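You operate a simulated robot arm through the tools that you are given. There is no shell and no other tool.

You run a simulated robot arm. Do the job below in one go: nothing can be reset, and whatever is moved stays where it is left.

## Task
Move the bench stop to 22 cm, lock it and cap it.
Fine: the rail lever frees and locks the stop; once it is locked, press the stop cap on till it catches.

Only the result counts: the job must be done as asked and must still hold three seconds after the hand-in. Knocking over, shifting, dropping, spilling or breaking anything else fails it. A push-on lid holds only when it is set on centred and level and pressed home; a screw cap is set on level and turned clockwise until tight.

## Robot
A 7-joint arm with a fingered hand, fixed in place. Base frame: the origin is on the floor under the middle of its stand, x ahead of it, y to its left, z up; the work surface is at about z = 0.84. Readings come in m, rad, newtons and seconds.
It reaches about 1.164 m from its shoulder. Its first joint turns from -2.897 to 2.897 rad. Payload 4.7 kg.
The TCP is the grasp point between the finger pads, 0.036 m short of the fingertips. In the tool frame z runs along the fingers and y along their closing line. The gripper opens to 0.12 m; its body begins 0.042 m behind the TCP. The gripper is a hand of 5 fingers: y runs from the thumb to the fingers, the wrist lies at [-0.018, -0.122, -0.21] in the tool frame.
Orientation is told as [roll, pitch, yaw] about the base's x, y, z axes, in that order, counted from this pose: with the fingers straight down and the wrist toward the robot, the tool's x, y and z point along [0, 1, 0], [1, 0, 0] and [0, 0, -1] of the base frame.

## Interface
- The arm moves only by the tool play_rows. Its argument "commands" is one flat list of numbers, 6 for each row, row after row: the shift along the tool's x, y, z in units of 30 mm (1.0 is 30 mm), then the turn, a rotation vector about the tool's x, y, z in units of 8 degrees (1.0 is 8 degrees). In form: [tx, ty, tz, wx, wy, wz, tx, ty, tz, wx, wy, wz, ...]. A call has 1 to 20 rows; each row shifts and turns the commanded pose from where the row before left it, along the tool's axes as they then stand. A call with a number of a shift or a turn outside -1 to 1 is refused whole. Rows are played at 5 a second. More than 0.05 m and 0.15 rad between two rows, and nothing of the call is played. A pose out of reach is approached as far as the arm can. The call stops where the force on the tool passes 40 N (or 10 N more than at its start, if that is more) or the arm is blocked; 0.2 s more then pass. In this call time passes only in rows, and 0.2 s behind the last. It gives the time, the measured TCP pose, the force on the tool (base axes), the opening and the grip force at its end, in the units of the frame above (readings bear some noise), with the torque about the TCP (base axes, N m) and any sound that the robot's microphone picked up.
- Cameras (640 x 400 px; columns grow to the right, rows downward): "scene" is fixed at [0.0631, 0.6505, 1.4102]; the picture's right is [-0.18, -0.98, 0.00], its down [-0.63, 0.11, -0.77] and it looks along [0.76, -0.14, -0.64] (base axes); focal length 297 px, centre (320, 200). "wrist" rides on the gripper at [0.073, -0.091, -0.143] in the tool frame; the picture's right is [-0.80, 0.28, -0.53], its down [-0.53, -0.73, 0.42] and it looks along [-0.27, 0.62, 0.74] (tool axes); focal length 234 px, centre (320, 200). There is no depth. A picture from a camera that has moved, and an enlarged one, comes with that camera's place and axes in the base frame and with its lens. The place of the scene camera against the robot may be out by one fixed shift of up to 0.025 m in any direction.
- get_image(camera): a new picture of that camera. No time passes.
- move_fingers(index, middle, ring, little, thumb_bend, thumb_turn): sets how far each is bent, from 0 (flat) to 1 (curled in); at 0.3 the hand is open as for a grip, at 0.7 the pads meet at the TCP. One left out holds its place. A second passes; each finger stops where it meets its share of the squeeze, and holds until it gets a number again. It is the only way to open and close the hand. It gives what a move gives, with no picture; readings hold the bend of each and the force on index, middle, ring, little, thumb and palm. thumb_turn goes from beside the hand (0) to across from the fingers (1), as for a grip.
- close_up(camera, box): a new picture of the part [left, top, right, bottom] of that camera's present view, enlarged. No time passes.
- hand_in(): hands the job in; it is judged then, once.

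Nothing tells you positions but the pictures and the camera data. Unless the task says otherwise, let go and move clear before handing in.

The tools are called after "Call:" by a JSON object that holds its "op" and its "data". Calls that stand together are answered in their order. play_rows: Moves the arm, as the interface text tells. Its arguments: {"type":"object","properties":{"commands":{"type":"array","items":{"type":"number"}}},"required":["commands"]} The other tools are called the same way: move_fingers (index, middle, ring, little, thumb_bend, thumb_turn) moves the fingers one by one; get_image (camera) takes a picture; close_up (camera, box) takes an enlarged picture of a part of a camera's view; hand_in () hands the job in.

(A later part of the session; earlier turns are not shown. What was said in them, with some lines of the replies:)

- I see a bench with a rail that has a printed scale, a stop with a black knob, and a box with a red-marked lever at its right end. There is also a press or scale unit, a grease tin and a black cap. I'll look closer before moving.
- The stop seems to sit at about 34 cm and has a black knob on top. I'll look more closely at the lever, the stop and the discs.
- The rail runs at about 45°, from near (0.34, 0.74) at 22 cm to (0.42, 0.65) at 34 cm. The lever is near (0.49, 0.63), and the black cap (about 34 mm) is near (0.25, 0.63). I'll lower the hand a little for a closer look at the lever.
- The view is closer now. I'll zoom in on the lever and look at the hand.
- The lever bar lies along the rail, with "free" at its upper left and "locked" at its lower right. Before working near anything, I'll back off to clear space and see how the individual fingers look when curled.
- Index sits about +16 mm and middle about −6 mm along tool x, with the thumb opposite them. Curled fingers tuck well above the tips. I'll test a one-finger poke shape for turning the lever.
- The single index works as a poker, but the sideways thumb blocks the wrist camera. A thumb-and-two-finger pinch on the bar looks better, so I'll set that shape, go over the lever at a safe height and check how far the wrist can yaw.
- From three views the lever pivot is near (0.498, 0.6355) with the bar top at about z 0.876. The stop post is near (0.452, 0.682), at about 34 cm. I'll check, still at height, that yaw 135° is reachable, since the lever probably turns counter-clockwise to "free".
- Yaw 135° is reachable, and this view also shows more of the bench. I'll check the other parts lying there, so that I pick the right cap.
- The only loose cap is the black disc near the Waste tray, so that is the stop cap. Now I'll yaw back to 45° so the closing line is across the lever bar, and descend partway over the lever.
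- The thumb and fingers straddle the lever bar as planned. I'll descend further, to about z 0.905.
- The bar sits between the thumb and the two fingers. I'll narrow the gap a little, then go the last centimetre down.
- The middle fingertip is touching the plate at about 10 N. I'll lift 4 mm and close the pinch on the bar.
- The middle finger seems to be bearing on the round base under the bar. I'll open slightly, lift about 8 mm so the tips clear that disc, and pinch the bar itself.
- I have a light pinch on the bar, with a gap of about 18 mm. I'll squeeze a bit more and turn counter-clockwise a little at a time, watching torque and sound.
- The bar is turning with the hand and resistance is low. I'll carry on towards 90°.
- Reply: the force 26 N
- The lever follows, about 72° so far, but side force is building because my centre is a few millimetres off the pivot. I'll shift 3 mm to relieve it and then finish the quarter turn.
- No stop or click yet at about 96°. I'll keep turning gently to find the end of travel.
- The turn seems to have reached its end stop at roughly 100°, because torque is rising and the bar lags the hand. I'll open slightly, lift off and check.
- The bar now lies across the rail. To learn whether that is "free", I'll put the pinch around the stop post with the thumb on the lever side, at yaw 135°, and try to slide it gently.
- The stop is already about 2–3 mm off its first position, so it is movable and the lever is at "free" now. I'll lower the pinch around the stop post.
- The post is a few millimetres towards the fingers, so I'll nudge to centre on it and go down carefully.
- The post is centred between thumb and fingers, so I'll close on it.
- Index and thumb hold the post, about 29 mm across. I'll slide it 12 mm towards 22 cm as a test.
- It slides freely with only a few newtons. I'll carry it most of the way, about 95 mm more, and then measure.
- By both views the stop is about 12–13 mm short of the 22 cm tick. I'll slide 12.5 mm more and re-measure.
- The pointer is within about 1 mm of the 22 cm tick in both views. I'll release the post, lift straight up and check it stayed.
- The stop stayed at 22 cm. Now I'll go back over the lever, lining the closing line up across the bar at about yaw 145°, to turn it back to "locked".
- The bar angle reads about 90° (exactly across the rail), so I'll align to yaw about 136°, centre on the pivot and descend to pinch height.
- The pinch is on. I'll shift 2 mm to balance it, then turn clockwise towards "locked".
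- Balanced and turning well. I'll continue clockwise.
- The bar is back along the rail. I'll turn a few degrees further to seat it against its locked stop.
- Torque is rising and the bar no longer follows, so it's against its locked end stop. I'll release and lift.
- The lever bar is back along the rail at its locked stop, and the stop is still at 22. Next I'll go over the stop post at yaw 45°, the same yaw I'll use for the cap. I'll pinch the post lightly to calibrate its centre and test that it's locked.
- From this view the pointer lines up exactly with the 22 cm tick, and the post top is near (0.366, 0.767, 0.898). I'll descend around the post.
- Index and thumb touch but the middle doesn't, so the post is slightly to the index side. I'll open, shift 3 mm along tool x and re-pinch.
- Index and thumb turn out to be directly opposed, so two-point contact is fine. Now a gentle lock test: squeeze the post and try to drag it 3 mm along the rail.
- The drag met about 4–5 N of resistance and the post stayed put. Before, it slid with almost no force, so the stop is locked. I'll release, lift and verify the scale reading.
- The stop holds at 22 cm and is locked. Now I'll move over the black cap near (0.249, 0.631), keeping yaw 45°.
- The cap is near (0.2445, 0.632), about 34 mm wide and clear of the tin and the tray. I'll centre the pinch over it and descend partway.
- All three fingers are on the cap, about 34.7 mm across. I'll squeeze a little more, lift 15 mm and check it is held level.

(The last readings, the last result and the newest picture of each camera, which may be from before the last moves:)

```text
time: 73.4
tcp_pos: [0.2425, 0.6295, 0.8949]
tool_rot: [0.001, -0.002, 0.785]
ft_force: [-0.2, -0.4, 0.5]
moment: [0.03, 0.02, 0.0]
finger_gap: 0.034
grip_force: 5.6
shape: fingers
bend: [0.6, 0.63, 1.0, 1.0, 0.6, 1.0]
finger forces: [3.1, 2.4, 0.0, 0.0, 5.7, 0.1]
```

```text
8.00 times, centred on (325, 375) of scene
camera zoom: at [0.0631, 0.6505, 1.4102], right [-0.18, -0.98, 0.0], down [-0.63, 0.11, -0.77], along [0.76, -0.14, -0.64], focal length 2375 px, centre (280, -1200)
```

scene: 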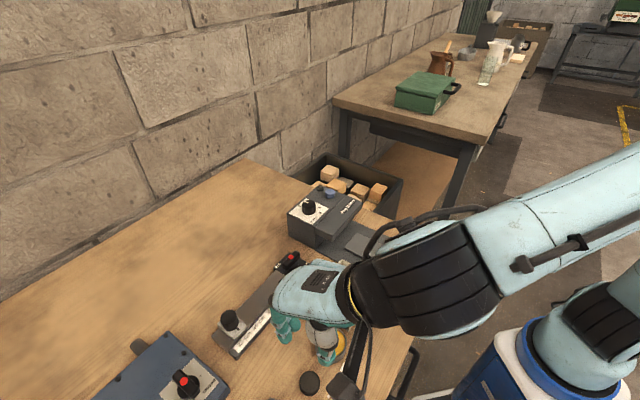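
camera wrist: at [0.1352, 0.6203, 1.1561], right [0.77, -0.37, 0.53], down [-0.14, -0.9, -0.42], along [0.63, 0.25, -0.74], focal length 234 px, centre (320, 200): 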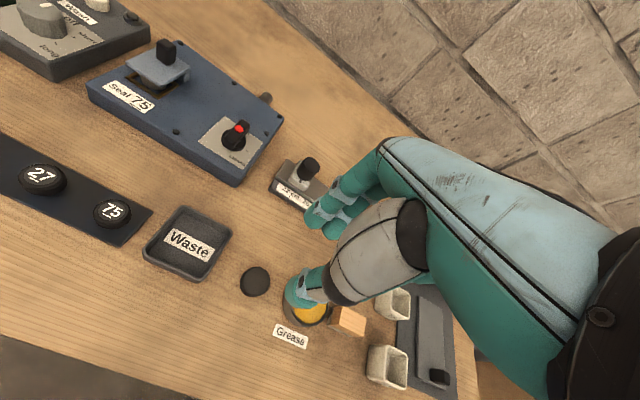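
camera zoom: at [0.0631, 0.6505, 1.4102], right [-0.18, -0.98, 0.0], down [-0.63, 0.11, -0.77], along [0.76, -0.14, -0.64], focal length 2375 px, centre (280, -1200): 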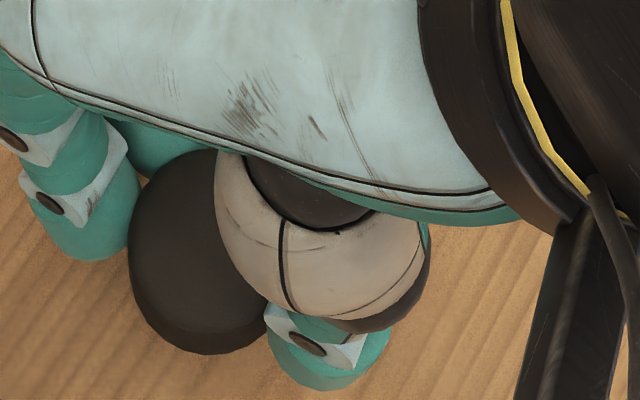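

The cap came up level and stayed put in the grip. By my measurement its centre is at about (+3.8, 0) mm in the tool frame. I'll lift clear, then carry it to just above the post, targeting TCP (0.3676, 0.7644).

Call:
{"op": "play_rows", "data": {"commands": [0, 0, -0.5, 0, 0, 0, 0, 0, -0.7, 0, 0, 0, 0, 0, -0.7, 0, 0, 0, 0, 0, -0.7, 0, 0, 0, 0, 0, -0.7, 0, 0, 0]}}

Call:
{"op": "play_rows", "data": {"commands": [0.023, 0.613, 0, 0, 0, 0, 0.023, 0.613, 0, 0, 0, 0, 0.023, 0.613, 0, 0, 0, 0, 0.023, 0.613, 0, 0, 0, 0, 0.023, 0.613, 0, 0, 0, 0, 0.023, 0.613, 0, 0, 0, 0, 0.023, 0.613, 0, 0, 0, 0, 0.023, 0.613, 0, 0, 0, 0, 0.023, 0.613, 0, 0, 0, 0, 0.023, 0.613, 0, 0, 0, 0]}}

Call:
{"op": "get_image", "data": {"camera": "wrist"}}

Call:
{"op": "close_up", "data": {"camera": "scene", "box": [180, 220, 320, 360]}}

```text
time: 74.6
tcp_pos: [0.2435, 0.6287, 0.9934]
tool_rot: [-0.001, -0.002, 0.787]
ft_force: [0.6, 0.1, 0.0]
moment: [-0.02, 0.01, 0.01]
finger_gap: 0.0336
grip_force: 5.6
shape: fingers
bend: [0.6, 0.63, 1.0, 1.0, 0.6, 1.0]
finger forces: [3.0, 2.5, 0.0, 0.0, 5.7, 0.1]
```

```text
time: 76.8
tcp_pos: [0.3682, 0.7643, 0.9951]
tool_rot: [-0.001, -0.001, 0.783]
ft_force: [-0.5, -0.5, -1.0]
moment: [0.02, 0.03, 0.03]
finger_gap: 0.0338
grip_force: 6.1
shape: fingers
bend: [0.6, 0.63, 1.0, 1.0, 0.6, 1.0]
finger forces: [3.3, 2.4, 0.0, 0.0, 5.7, 0.0]
```

```text
taken
camera wrist: at [0.2529, 0.75, 1.1382], right [0.77, -0.37, 0.52], down [-0.14, -0.89, -0.42], along [0.63, 0.25, -0.74], focal length 234 px, centre (320, 200)
```

wrist: 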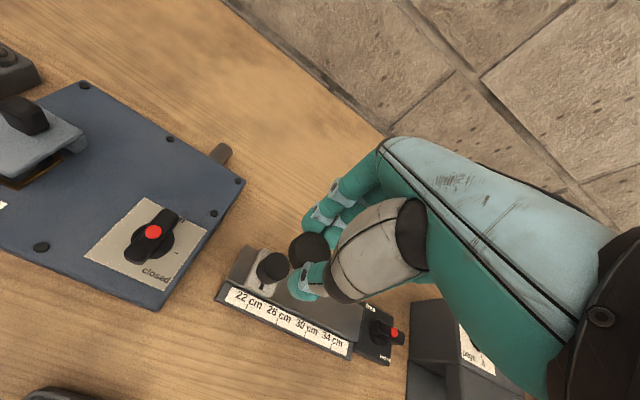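

```text
2.86 times, centred on (250, 290) of scene
camera zoom: at [0.0631, 0.6505, 1.4102], right [-0.18, -0.98, 0.0], down [-0.63, 0.11, -0.77], along [0.76, -0.14, -0.64], focal length 848 px, centre (520, -57)
```

zoom: 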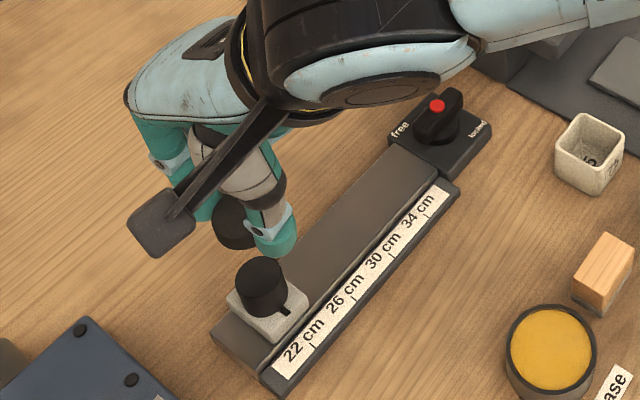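

Call:
{"op": "close_up", "data": {"camera": "scene", "box": [215, 270, 285, 340]}}

Call:
{"op": "close_up", "data": {"camera": "wrist", "box": [240, 210, 340, 310]}}

```text
5.71 times, centred on (250, 305) of scene
camera zoom: at [0.0631, 0.6505, 1.4102], right [-0.18, -0.98, 0.0], down [-0.63, 0.11, -0.77], along [0.76, -0.14, -0.64], focal length 1696 px, centre (720, -400)
```

zoom: 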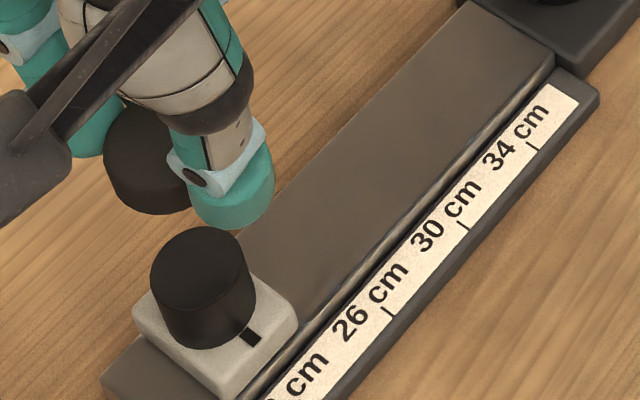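

```text
4.00 times, centred on (290, 260) of wrist
camera zoom: at [0.2529, 0.75, 1.1382], right [0.77, -0.37, 0.52], down [-0.14, -0.89, -0.42], along [0.63, 0.25, -0.74], focal length 937 px, centre (440, -40)
```

zoom: 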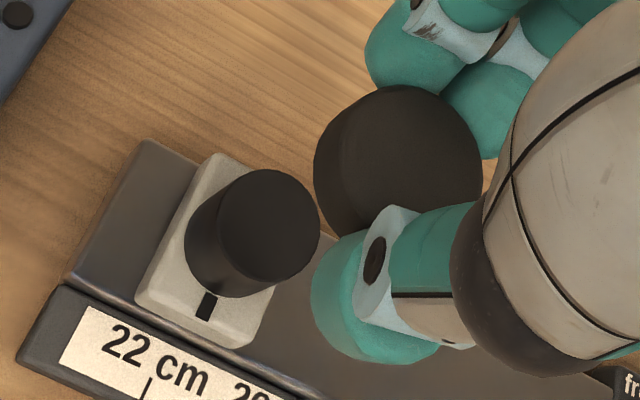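

Both cameras agree that the cap is centred over the post to within about 1 mm. I'll descend to just above contact and then continue in small steps.

Call:
{"op": "play_rows", "data": {"commands": [0, 0, 0.5, 0, 0, 0, 0, 0, 0.5, 0, 0, 0, 0, 0, 0.4, 0, 0, 0, 0, 0, 0.2, 0, 0, 0]}}

Call:
{"op": "close_up", "data": {"camera": "scene", "box": [215, 270, 285, 340]}}

Call:
{"op": "close_up", "data": {"camera": "wrist", "box": [240, 190, 340, 290]}}

```text
time: 77.8
tcp_pos: [0.368, 0.7644, 0.9452]
tool_rot: [0.002, 0.0, 0.785]
ft_force: [0.2, 0.7, -0.4]
moment: [0.0, -0.05, 0.01]
finger_gap: 0.0337
grip_force: 6.0
shape: fingers
bend: [0.6, 0.63, 1.0, 1.0, 0.6, 1.0]
finger forces: [3.2, 2.4, 0.0, 0.0, 5.6, 0.0]
```

```text
5.71 times, centred on (250, 305) of scene
camera zoom: at [0.0631, 0.6505, 1.4102], right [-0.18, -0.98, 0.0], down [-0.63, 0.11, -0.77], along [0.76, -0.14, -0.64], focal length 1696 px, centre (720, -400)
```

zoom: 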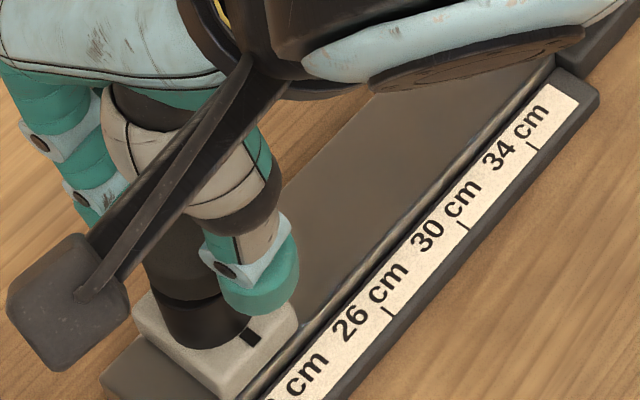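

```text
4.00 times, centred on (290, 240) of wrist
camera zoom: at [0.2521, 0.7505, 1.0888], right [0.77, -0.37, 0.53], down [-0.14, -0.89, -0.42], along [0.63, 0.25, -0.74], focal length 937 px, centre (440, 40)
```

zoom: 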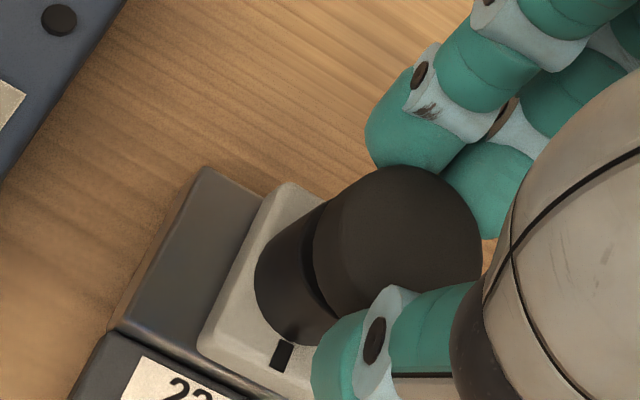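

Coaxial as far as I can see. I'll take a higher zoom to check the relative offset before contact.

Call:
{"op": "close_up", "data": {"camera": "wrist", "box": [260, 210, 325, 275]}}

Call:
{"op": "close_up", "data": {"camera": "scene", "box": [225, 300, 270, 340]}}

```text
6.15 times, centred on (292, 242) of wrist
camera zoom: at [0.2521, 0.7505, 1.0888], right [0.77, -0.37, 0.53], down [-0.14, -0.89, -0.42], along [0.63, 0.25, -0.74], focal length 1441 px, centre (489, -62)
```

zoom: 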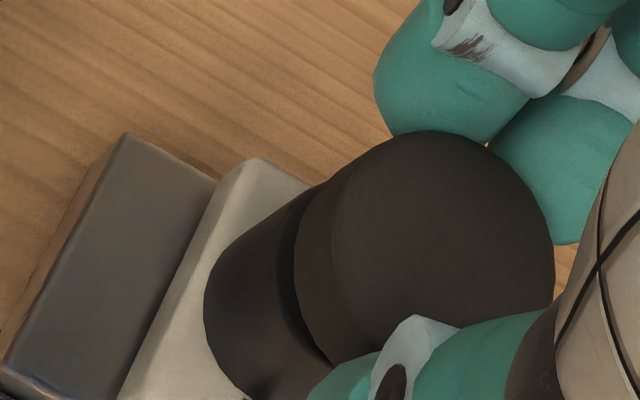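

```text
10.00 times, centred on (248, 320) of scene
camera zoom: at [0.0631, 0.6505, 1.4102], right [-0.18, -0.98, 0.0], down [-0.63, 0.11, -0.77], along [0.76, -0.14, -0.64], focal length 2969 px, centre (1045, -1000)
```

zoom: 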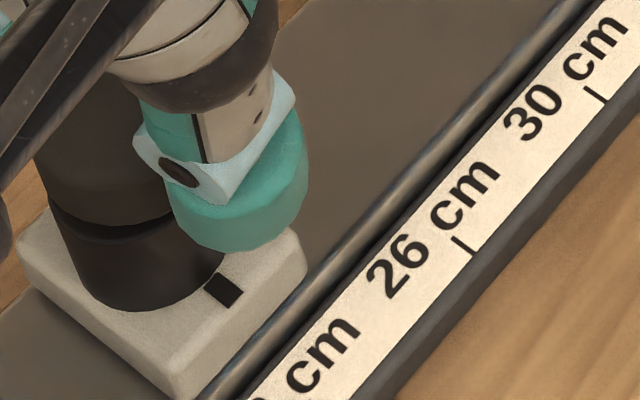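

On close inspection the cap overhangs less on the base +y side, so it's about 2 mm towards −y. I'll correct that and look again.

Call:
{"op": "play_rows", "data": {"commands": [0.073, 0.025, 0, 0, 0, 0]}}

Call:
{"op": "close_up", "data": {"camera": "wrist", "box": [260, 210, 325, 275]}}

Call:
{"op": "close_up", "data": {"camera": "scene", "box": [220, 295, 265, 340]}}

```text
time: 78.2
tcp_pos: [0.3671, 0.7658, 0.9462]
tool_rot: [0.0, 0.0, 0.785]
ft_force: [0.3, 0.2, -0.8]
moment: [0.0, 0.01, -0.04]
finger_gap: 0.0337
grip_force: 5.9
shape: fingers
bend: [0.6, 0.63, 1.0, 1.0, 0.6, 1.0]
finger forces: [3.2, 2.4, 0.0, 0.0, 5.7, 0.0]
```

```text
6.15 times, centred on (292, 242) of wrist
camera zoom: at [0.2514, 0.7526, 1.0895], right [0.77, -0.37, 0.53], down [-0.14, -0.89, -0.42], along [0.63, 0.25, -0.74], focal length 1441 px, centre (489, -62)
```

zoom: 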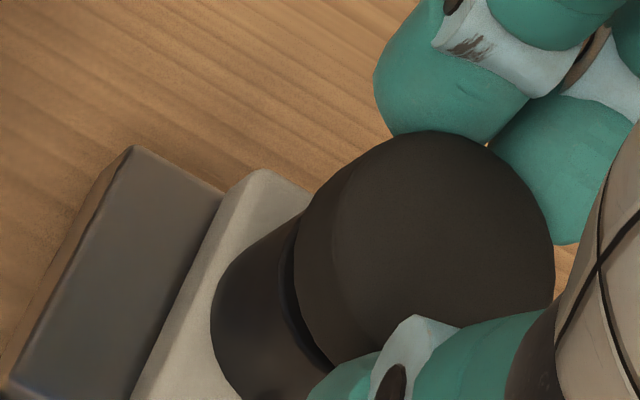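

```text
8.89 times, centred on (242, 318) of scene
camera zoom: at [0.0631, 0.6505, 1.4102], right [-0.18, -0.98, 0.0], down [-0.63, 0.11, -0.77], along [0.76, -0.14, -0.64], focal length 2639 px, centre (1009, -844)
```

zoom: 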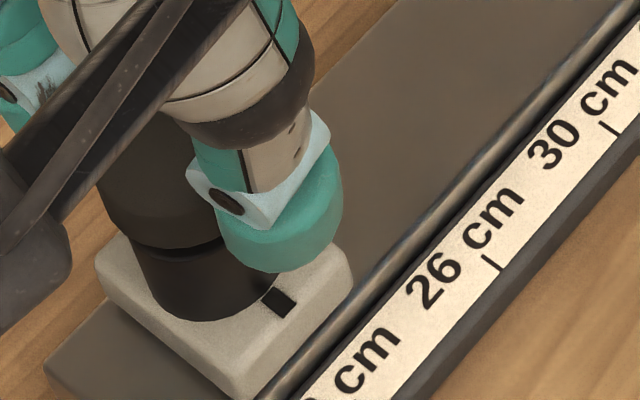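

Now the overhang looks even all round, with a residual of about 0.5 mm. I'll add a half-millimetre correction and lower in small steps to contact.

Call:
{"op": "play_rows", "data": {"commands": [0.015, 0.01, 0.1, 0, 0, 0, 0, 0, 0.1, 0, 0, 0, 0, 0, 0.07, 0, 0, 0]}}

```text
time: 79.0
tcp_pos: [0.3663, 0.7678, 0.9404]
tool_rot: [0.002, -0.001, 0.787]
ft_force: [-2.1, -1.0, 7.8]
moment: [-0.01, 0.12, -0.01]
finger_gap: 0.0338
grip_force: 6.5
shape: fingers
bend: [0.61, 0.64, 1.0, 1.0, 0.6, 1.0]
finger forces: [3.6, 2.2, 0.0, 0.1, 7.1, 0.1]
heard: snap
```

I heard a snap at about 8 N. I'll check what happened before doing anything more.

Call:
{"op": "close_up", "data": {"camera": "wrist", "box": [260, 210, 325, 275]}}

Call:
{"op": "close_up", "data": {"camera": "scene", "box": [220, 295, 265, 340]}}

Call:
{"op": "get_image", "data": {"camera": "scene"}}

```text
6.15 times, centred on (292, 242) of wrist
camera zoom: at [0.2511, 0.7527, 1.0832], right [0.77, -0.37, 0.52], down [-0.14, -0.89, -0.43], along [0.63, 0.25, -0.74], focal length 1441 px, centre (489, -62)
```

zoom: 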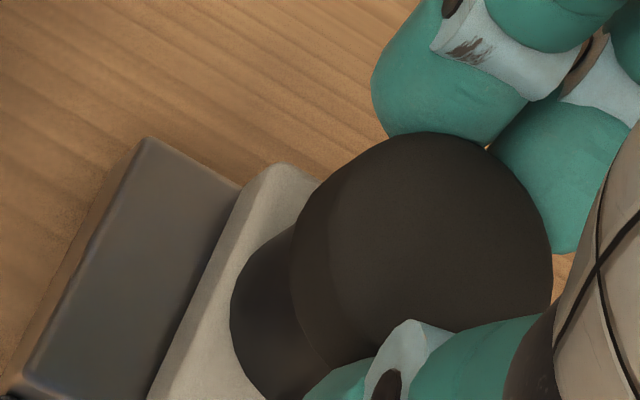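

```text
8.89 times, centred on (242, 318) of scene
camera zoom: at [0.0631, 0.6505, 1.4102], right [-0.18, -0.98, 0.0], down [-0.63, 0.11, -0.77], along [0.76, -0.14, -0.64], focal length 2639 px, centre (1009, -844)
```

zoom: 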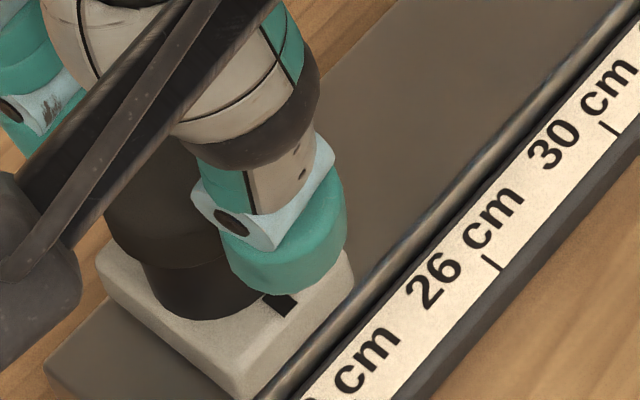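

```text
taken
```

scene: 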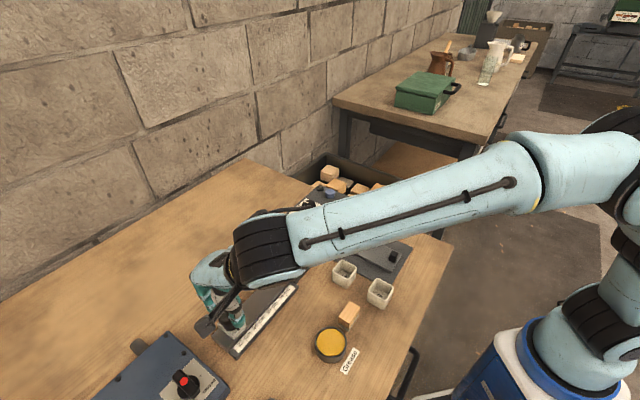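

The cap is seated on the post and there was a snap. I'll open the fingers, lift clear and inspect how it sits.

Call:
{"op": "move_fingers", "data": {"index": 0.55, "middle": 0.55, "thumb_bend": 0.55}}

Call:
{"op": "play_rows", "data": {"commands": [0, 0, -0.3, 0, 0, 0, 0, 0, -0.8, 0, 0, 0, 0, 0, -1, 0, 0, 0]}}

Call:
{"op": "close_up", "data": {"camera": "wrist", "box": [220, 200, 340, 320]}}

Call:
{"op": "close_up", "data": {"camera": "scene", "box": [200, 280, 290, 370]}}

```text
time: 80.0
tcp_pos: [0.3665, 0.7663, 0.9382]
tool_rot: [0.0, 0.001, 0.784]
ft_force: [0.2, -0.2, -0.4]
moment: [0.05, 0.02, -0.03]
finger_gap: 0.0472
grip_force: 0.0
shape: fingers
bend: [0.55, 0.55, 1.0, 1.0, 0.55, 1.0]
finger forces: [0.0, 0.0, 0.0, 0.1, 0.0, 0.0]
```

```text
time: 80.8
tcp_pos: [0.3673, 0.7664, 0.9998]
tool_rot: [-0.001, 0.002, 0.787]
ft_force: [-0.1, 0.8, 0.0]
moment: [0.03, 0.01, 0.0]
finger_gap: 0.0476
grip_force: 0.0
shape: fingers
bend: [0.55, 0.55, 1.0, 1.0, 0.55, 1.0]
finger forces: [0.0, 0.0, 0.0, 0.0, 0.0, 0.1]
```

```text
3.33 times, centred on (280, 260) of wrist
camera zoom: at [0.2525, 0.7525, 1.1426], right [0.77, -0.37, 0.53], down [-0.14, -0.9, -0.42], along [0.63, 0.25, -0.74], focal length 781 px, centre (453, 0)
```

zoom: 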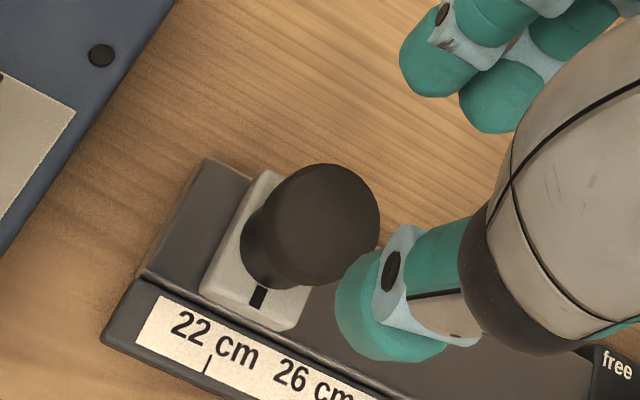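

```text
4.44 times, centred on (245, 325) of scene
camera zoom: at [0.0631, 0.6505, 1.4102], right [-0.18, -0.98, 0.0], down [-0.63, 0.11, -0.77], along [0.76, -0.14, -0.64], focal length 1320 px, centre (653, -356)
```

zoom: 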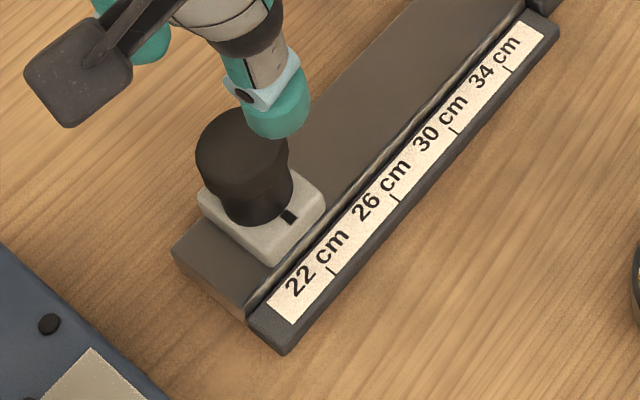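

Call:
{"op": "close_up", "data": {"camera": "wrist", "box": [250, 230, 310, 300]}}

Call:
{"op": "close_up", "data": {"camera": "scene", "box": [225, 295, 280, 345]}}

```text
5.71 times, centred on (280, 265) of wrist
camera zoom: at [0.2525, 0.7525, 1.1426], right [0.77, -0.37, 0.53], down [-0.14, -0.9, -0.42], along [0.63, 0.25, -0.74], focal length 1338 px, centre (549, -171)
```

zoom: 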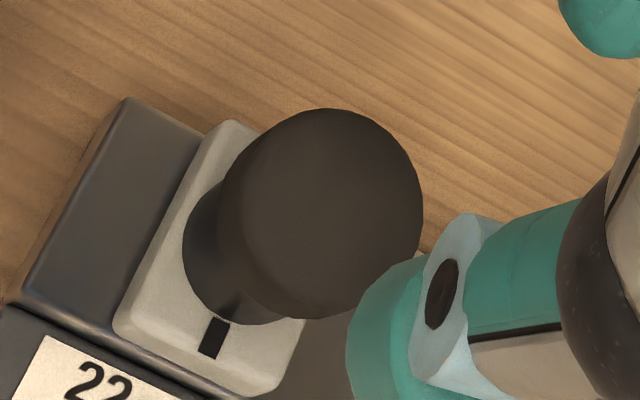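

```text
8.00 times, centred on (252, 320) of scene
camera zoom: at [0.0631, 0.6505, 1.4102], right [-0.18, -0.98, 0.0], down [-0.63, 0.11, -0.77], along [0.76, -0.14, -0.64], focal length 2375 px, centre (860, -760)
```

zoom: 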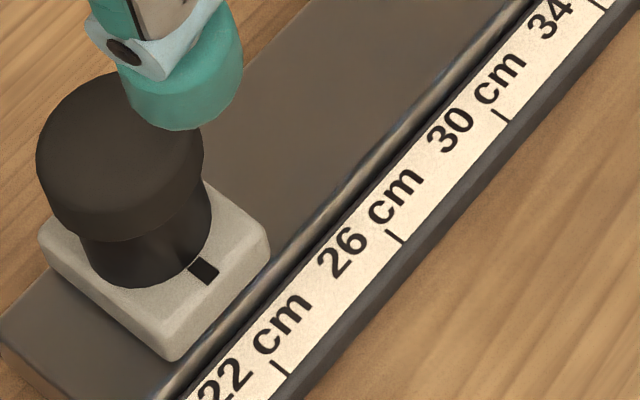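

The cap sits level and, by calculation, within about 0.6 mm of centre. To make sure it's fully home I'll close the fingertips above it and press straight down on its middle.

Call:
{"op": "move_fingers", "data": {"index": 0.7, "middle": 0.7, "thumb_bend": 0.7}}

Call:
{"op": "play_rows", "data": {"commands": [-0.06, 0, 0.5, 0, 0, 0, 0, 0, 0.5, 0, 0, 0]}}

Call:
{"op": "close_up", "data": {"camera": "wrist", "box": [240, 180, 360, 300]}}

Call:
{"op": "close_up", "data": {"camera": "scene", "box": [200, 270, 290, 360]}}

```text
time: 81.8
tcp_pos: [0.3675, 0.7667, 0.9992]
tool_rot: [-0.001, 0.002, 0.786]
ft_force: [0.4, -0.5, -0.6]
moment: [-0.01, -0.02, 0.02]
finger_gap: 0.0047
grip_force: 0.1
shape: fingers
bend: [0.7, 0.7, 1.0, 1.0, 0.7, 1.0]
finger forces: [0.0, 0.1, 0.0, 0.0, 0.1, 0.1]
```

```text
time: 82.4
tcp_pos: [0.368, 0.7646, 0.9716]
tool_rot: [0.002, -0.001, 0.785]
ft_force: [0.6, -0.3, 0.4]
moment: [0.01, 0.03, 0.0]
finger_gap: 0.0048
grip_force: 0.0
shape: fingers
bend: [0.7, 0.7, 1.0, 1.0, 0.7, 1.0]
finger forces: [0.1, 0.1, 0.0, 0.1, 0.1, 0.0]
```

```text
3.33 times, centred on (300, 240) of wrist
camera zoom: at [0.2518, 0.7508, 1.114], right [0.77, -0.37, 0.53], down [-0.14, -0.89, -0.42], along [0.63, 0.25, -0.74], focal length 781 px, centre (387, 67)
```

zoom: 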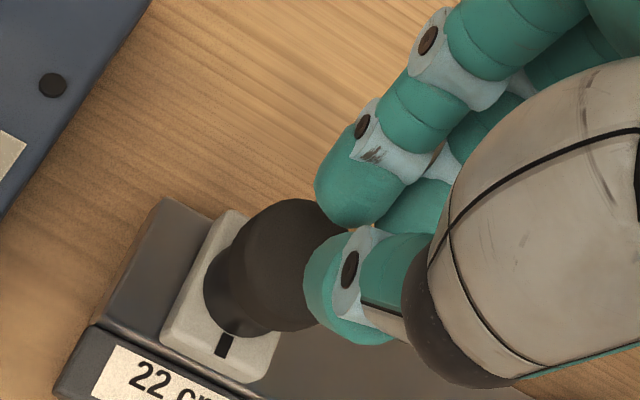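

```text
4.44 times, centred on (245, 315) of scene
camera zoom: at [0.0631, 0.6505, 1.4102], right [-0.18, -0.98, 0.0], down [-0.63, 0.11, -0.77], along [0.76, -0.14, -0.64], focal length 1320 px, centre (653, -311)
```

zoom: 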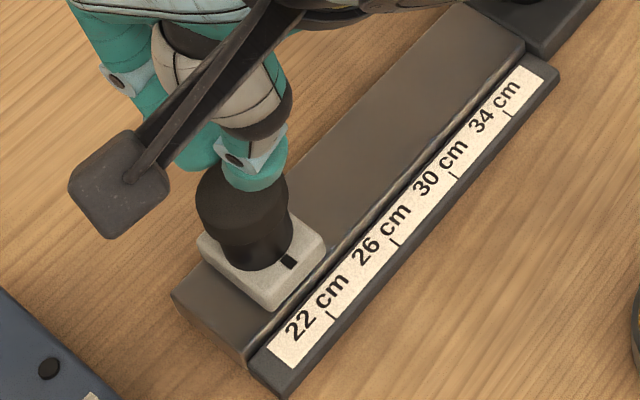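

Call:
{"op": "play_rows", "data": {"commands": [0, 0, 0.3, 0, 0, 0, 0, 0, 0.2, 0, 0, 0, 0, 0, 0.1, 0, 0, 0]}}

Call:
{"op": "close_up", "data": {"camera": "scene", "box": [200, 270, 290, 360]}}

```text
time: 83.2
tcp_pos: [0.3677, 0.7644, 0.9553]
tool_rot: [0.001, -0.002, 0.786]
ft_force: [-1.0, -1.2, 7.4]
moment: [-0.1, 0.12, 0.0]
finger_gap: 0.0049
grip_force: 3.5
shape: fingers
bend: [0.7, 0.7, 1.0, 1.0, 0.7, 1.0]
finger forces: [0.2, 0.0, 0.0, 0.1, 7.6, 0.0]
```

```text
4.44 times, centred on (245, 315) of scene
camera zoom: at [0.0631, 0.6505, 1.4102], right [-0.18, -0.98, 0.0], down [-0.63, 0.11, -0.77], along [0.76, -0.14, -0.64], focal length 1320 px, centre (653, -311)
```

zoom: 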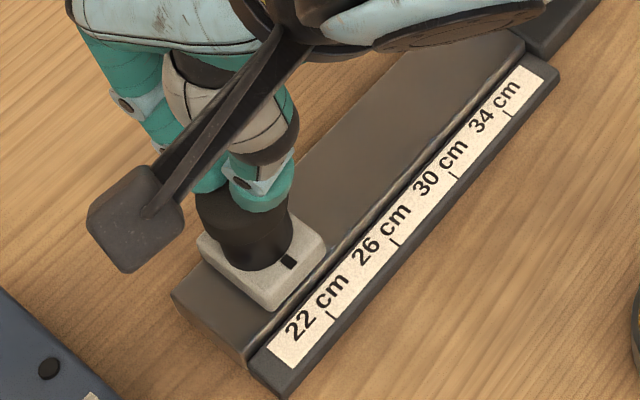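

The thumb tip touches first and is slightly off the middle of the cap. I'll back off, shift so the thumb tip is over the cap's centre, and then press.

Call:
{"op": "play_rows", "data": {"commands": [0, 0, -0.25, 0, 0, 0, 0, 0.32, 0, 0, 0, 0, 0, 0, 0.25, 0, 0, 0]}}

Call:
{"op": "close_up", "data": {"camera": "wrist", "box": [240, 180, 360, 300]}}

Call:
{"op": "close_up", "data": {"camera": "scene", "box": [200, 270, 290, 360]}}

```text
time: 84.0
tcp_pos: [0.3763, 0.773, 0.9557]
tool_rot: [0.0, 0.0, 0.786]
ft_force: [-0.6, 1.1, 3.9]
moment: [-0.04, 0.06, 0.01]
finger_gap: 0.0047
grip_force: 1.8
shape: fingers
bend: [0.7, 0.7, 1.0, 1.0, 0.7, 1.0]
finger forces: [0.1, 0.0, 0.0, 0.0, 2.9, 0.0]
```

```text
3.33 times, centred on (300, 240) of wrist
camera zoom: at [0.2599, 0.7596, 1.0985], right [0.77, -0.37, 0.53], down [-0.14, -0.89, -0.42], along [0.63, 0.25, -0.74], focal length 781 px, centre (387, 67)
```

zoom: 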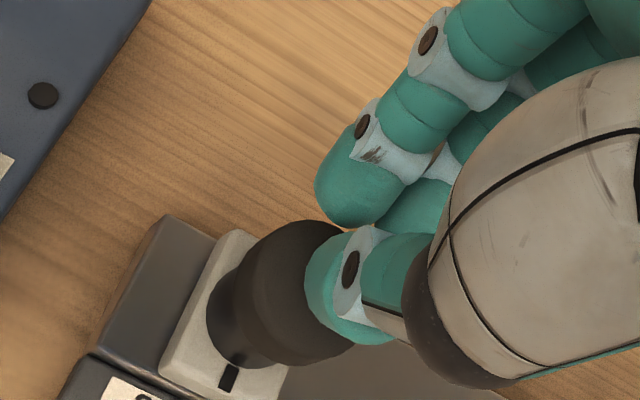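

```text
4.44 times, centred on (245, 315) of scene
camera zoom: at [0.0631, 0.6505, 1.4102], right [-0.18, -0.98, 0.0], down [-0.63, 0.11, -0.77], along [0.76, -0.14, -0.64], focal length 1320 px, centre (653, -311)
```

zoom: 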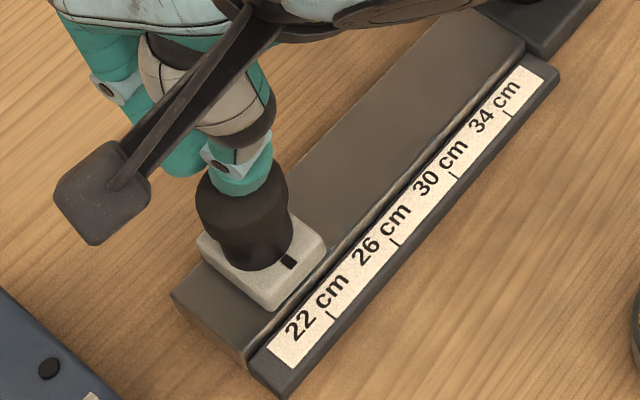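

The thumb tip is now about central on the cap. I'll press down gradually.

Call:
{"op": "play_rows", "data": {"commands": [0, 0, 0.07, 0, 0, 0, 0, 0, 0.07, 0, 0, 0]}}

Call:
{"op": "play_rows", "data": {"commands": [0, 0, 0.06, 0, 0, 0]}}

```text
time: 84.6
tcp_pos: [0.3751, 0.772, 0.9538]
tool_rot: [0.004, -0.005, 0.788]
ft_force: [-3.1, -2.7, 22.2]
moment: [-0.19, 0.38, 0.0]
finger_gap: 0.0037
grip_force: 10.9
shape: fingers
bend: [0.7, 0.7, 1.0, 1.0, 0.7, 1.0]
finger forces: [0.1, 0.1, 0.1, 0.1, 21.3, 0.0]
```

```text
time: 85.0
tcp_pos: [0.3742, 0.7715, 0.9549]
tool_rot: [0.005, -0.005, 0.789]
ft_force: [-5.6, -4.9, 35.5]
moment: [-0.35, 0.55, 0.01]
finger_gap: 0.0032
grip_force: 17.4
shape: fingers
bend: [0.7, 0.7, 1.0, 1.0, 0.7, 1.0]
finger forces: [0.1, 0.1, 0.0, 0.0, 35.5, 0.0]
```

At 35 N the cap doesn't move any further and there's no second snap, so it is fully home. I'll lift off and inspect.

Call:
{"op": "play_rows", "data": {"commands": [0, 0, -0.2, 0, 0, 0, 0, 0, -0.5, 0, 0, 0, 0, 0, -1, 0, 0, 0, 0, 0, -1, 0, 0, 0]}}

Call:
{"op": "close_up", "data": {"camera": "wrist", "box": [220, 200, 340, 340]}}

Call:
{"op": "close_up", "data": {"camera": "scene", "box": [225, 295, 280, 345]}}

```text
time: 86.0
tcp_pos: [0.3756, 0.7732, 1.0284]
tool_rot: [-0.001, 0.003, 0.786]
ft_force: [-0.5, 0.6, 0.0]
moment: [-0.02, 0.04, 0.01]
finger_gap: 0.0041
grip_force: 0.1
shape: fingers
bend: [0.7, 0.7, 1.0, 1.0, 0.7, 1.0]
finger forces: [0.0, 0.1, 0.0, 0.1, 0.0, 0.1]
```

```text
2.86 times, centred on (280, 270) of wrist
camera zoom: at [0.2605, 0.76, 1.1715], right [0.77, -0.37, 0.53], down [-0.14, -0.9, -0.42], along [0.63, 0.25, -0.74], focal length 669 px, centre (434, 0)
```

zoom: 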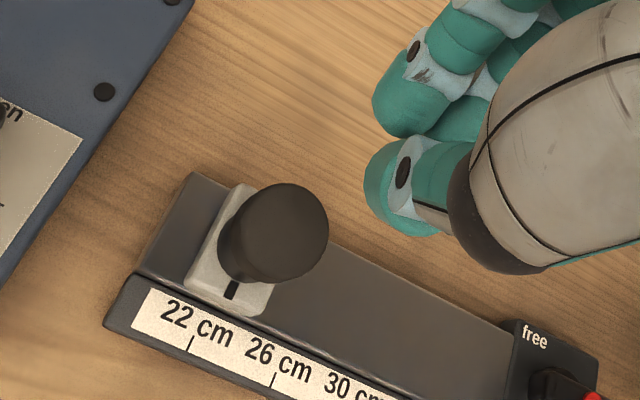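

```text
8.00 times, centred on (252, 320) of scene
camera zoom: at [0.0631, 0.6505, 1.4102], right [-0.18, -0.98, 0.0], down [-0.63, 0.11, -0.77], along [0.76, -0.14, -0.64], focal length 2375 px, centre (860, -760)
```

zoom: 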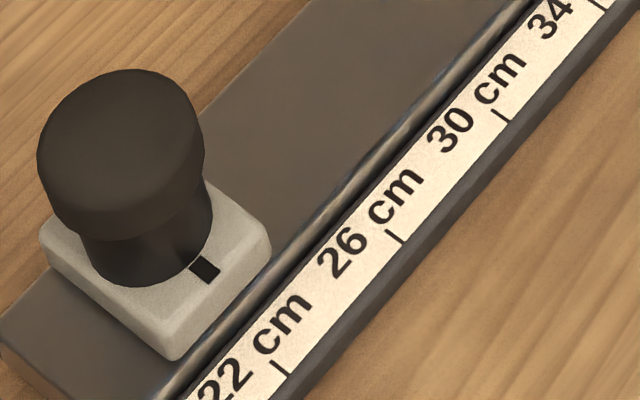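

The cap is level and home, the pointer reads 22 cm and the lever bar lies along the rail. I'll move the hand up and away, then take a final look at everything.

Call:
{"op": "play_rows", "data": {"commands": [0, 0, -1, 0, 0, 0, 0, 0, -1, 0, 0, 0, 0, 0, -1, 0, 0, 0, 0, -0.8, -1, 0, 0, 0, 0, -1, -1, 0, 0, 0, 0, -1, -1, 0, 0, 0, 0, -1, -0.5, 0, 0, 0, 0, -1, 0, 0, 0, 0]}}

Call:
{"op": "get_image", "data": {"camera": "scene"}}

Call:
{"op": "get_image", "data": {"camera": "wrist"}}

Call:
{"op": "close_up", "data": {"camera": "scene", "box": [200, 230, 340, 370]}}

```text
time: 87.8
tcp_pos: [0.2745, 0.6712, 1.2228]
tool_rot: [0.0, 0.004, 0.785]
ft_force: [-0.3, 0.5, -0.4]
moment: [0.0, -0.02, 0.01]
finger_gap: 0.0038
grip_force: 0.1
shape: fingers
bend: [0.7, 0.7, 1.0, 1.0, 0.7, 1.0]
finger forces: [0.1, 0.1, 0.1, 0.1, 0.0, 0.1]
```

```text
taken
```

scene: 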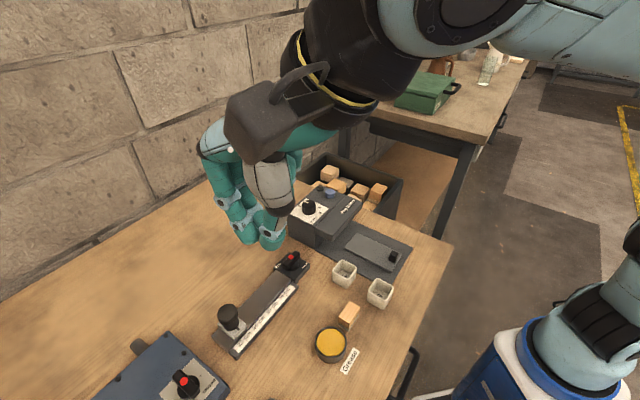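

```text
taken
camera wrist: at [0.159, 0.657, 1.3665], right [0.77, -0.37, 0.53], down [-0.14, -0.89, -0.42], along [0.63, 0.25, -0.74], focal length 234 px, centre (320, 200)
```

wrist: 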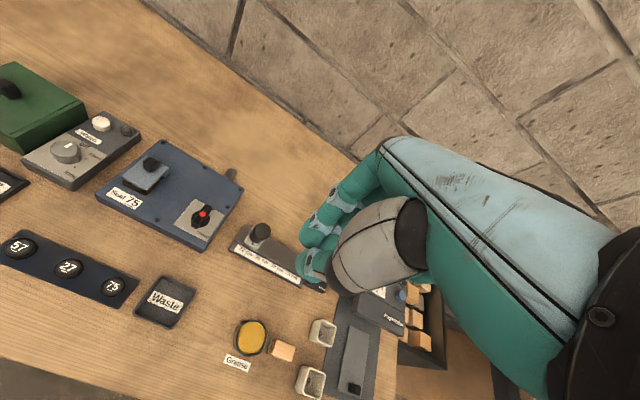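

```text
2.86 times, centred on (270, 300) of scene
camera zoom: at [0.0631, 0.6505, 1.4102], right [-0.18, -0.98, 0.0], down [-0.63, 0.11, -0.77], along [0.76, -0.14, -0.64], focal length 848 px, centre (463, -86)
```

zoom: 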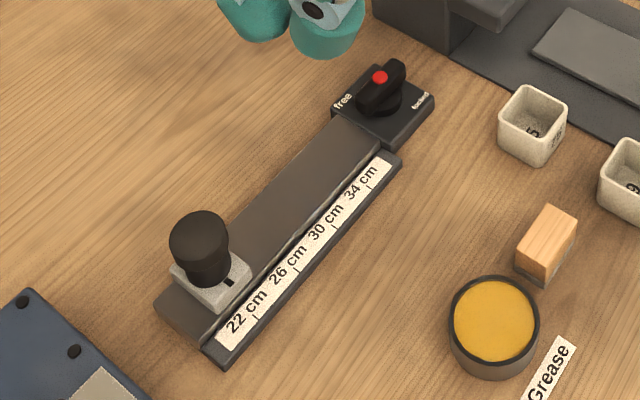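

The stop reads 22 cm, its lever is turned back to locked, and the cap is on level after snapping in and being pressed home. The other items look to be where they started and the hand is well clear, so I'm handing in.

Call:
{"op": "hand_in", "data": {}}

```text
The job is handed in.
```

The bench stop is at 22 cm, locked and capped, and I've handed the job in. The hand-in only confirmed it was received, not whether it passed.

- **Position:** the pointer lines up with the 22 cm tick to within about 1 mm in both cameras.
- **Lock:** the lever is back against its end stop along the rail. I checked the lock before capping: a 4–5 N drag did not move the stop, though it had slid freely with the lever at "free".
- **Cap:** the black cap went on level and about centred, and I heard it snap. I then pressed it from above with about 35 N and it went no further.

In the final pictures the tin, cups, block and feeder were where they started. The hand was clear of the bench before hand-in.
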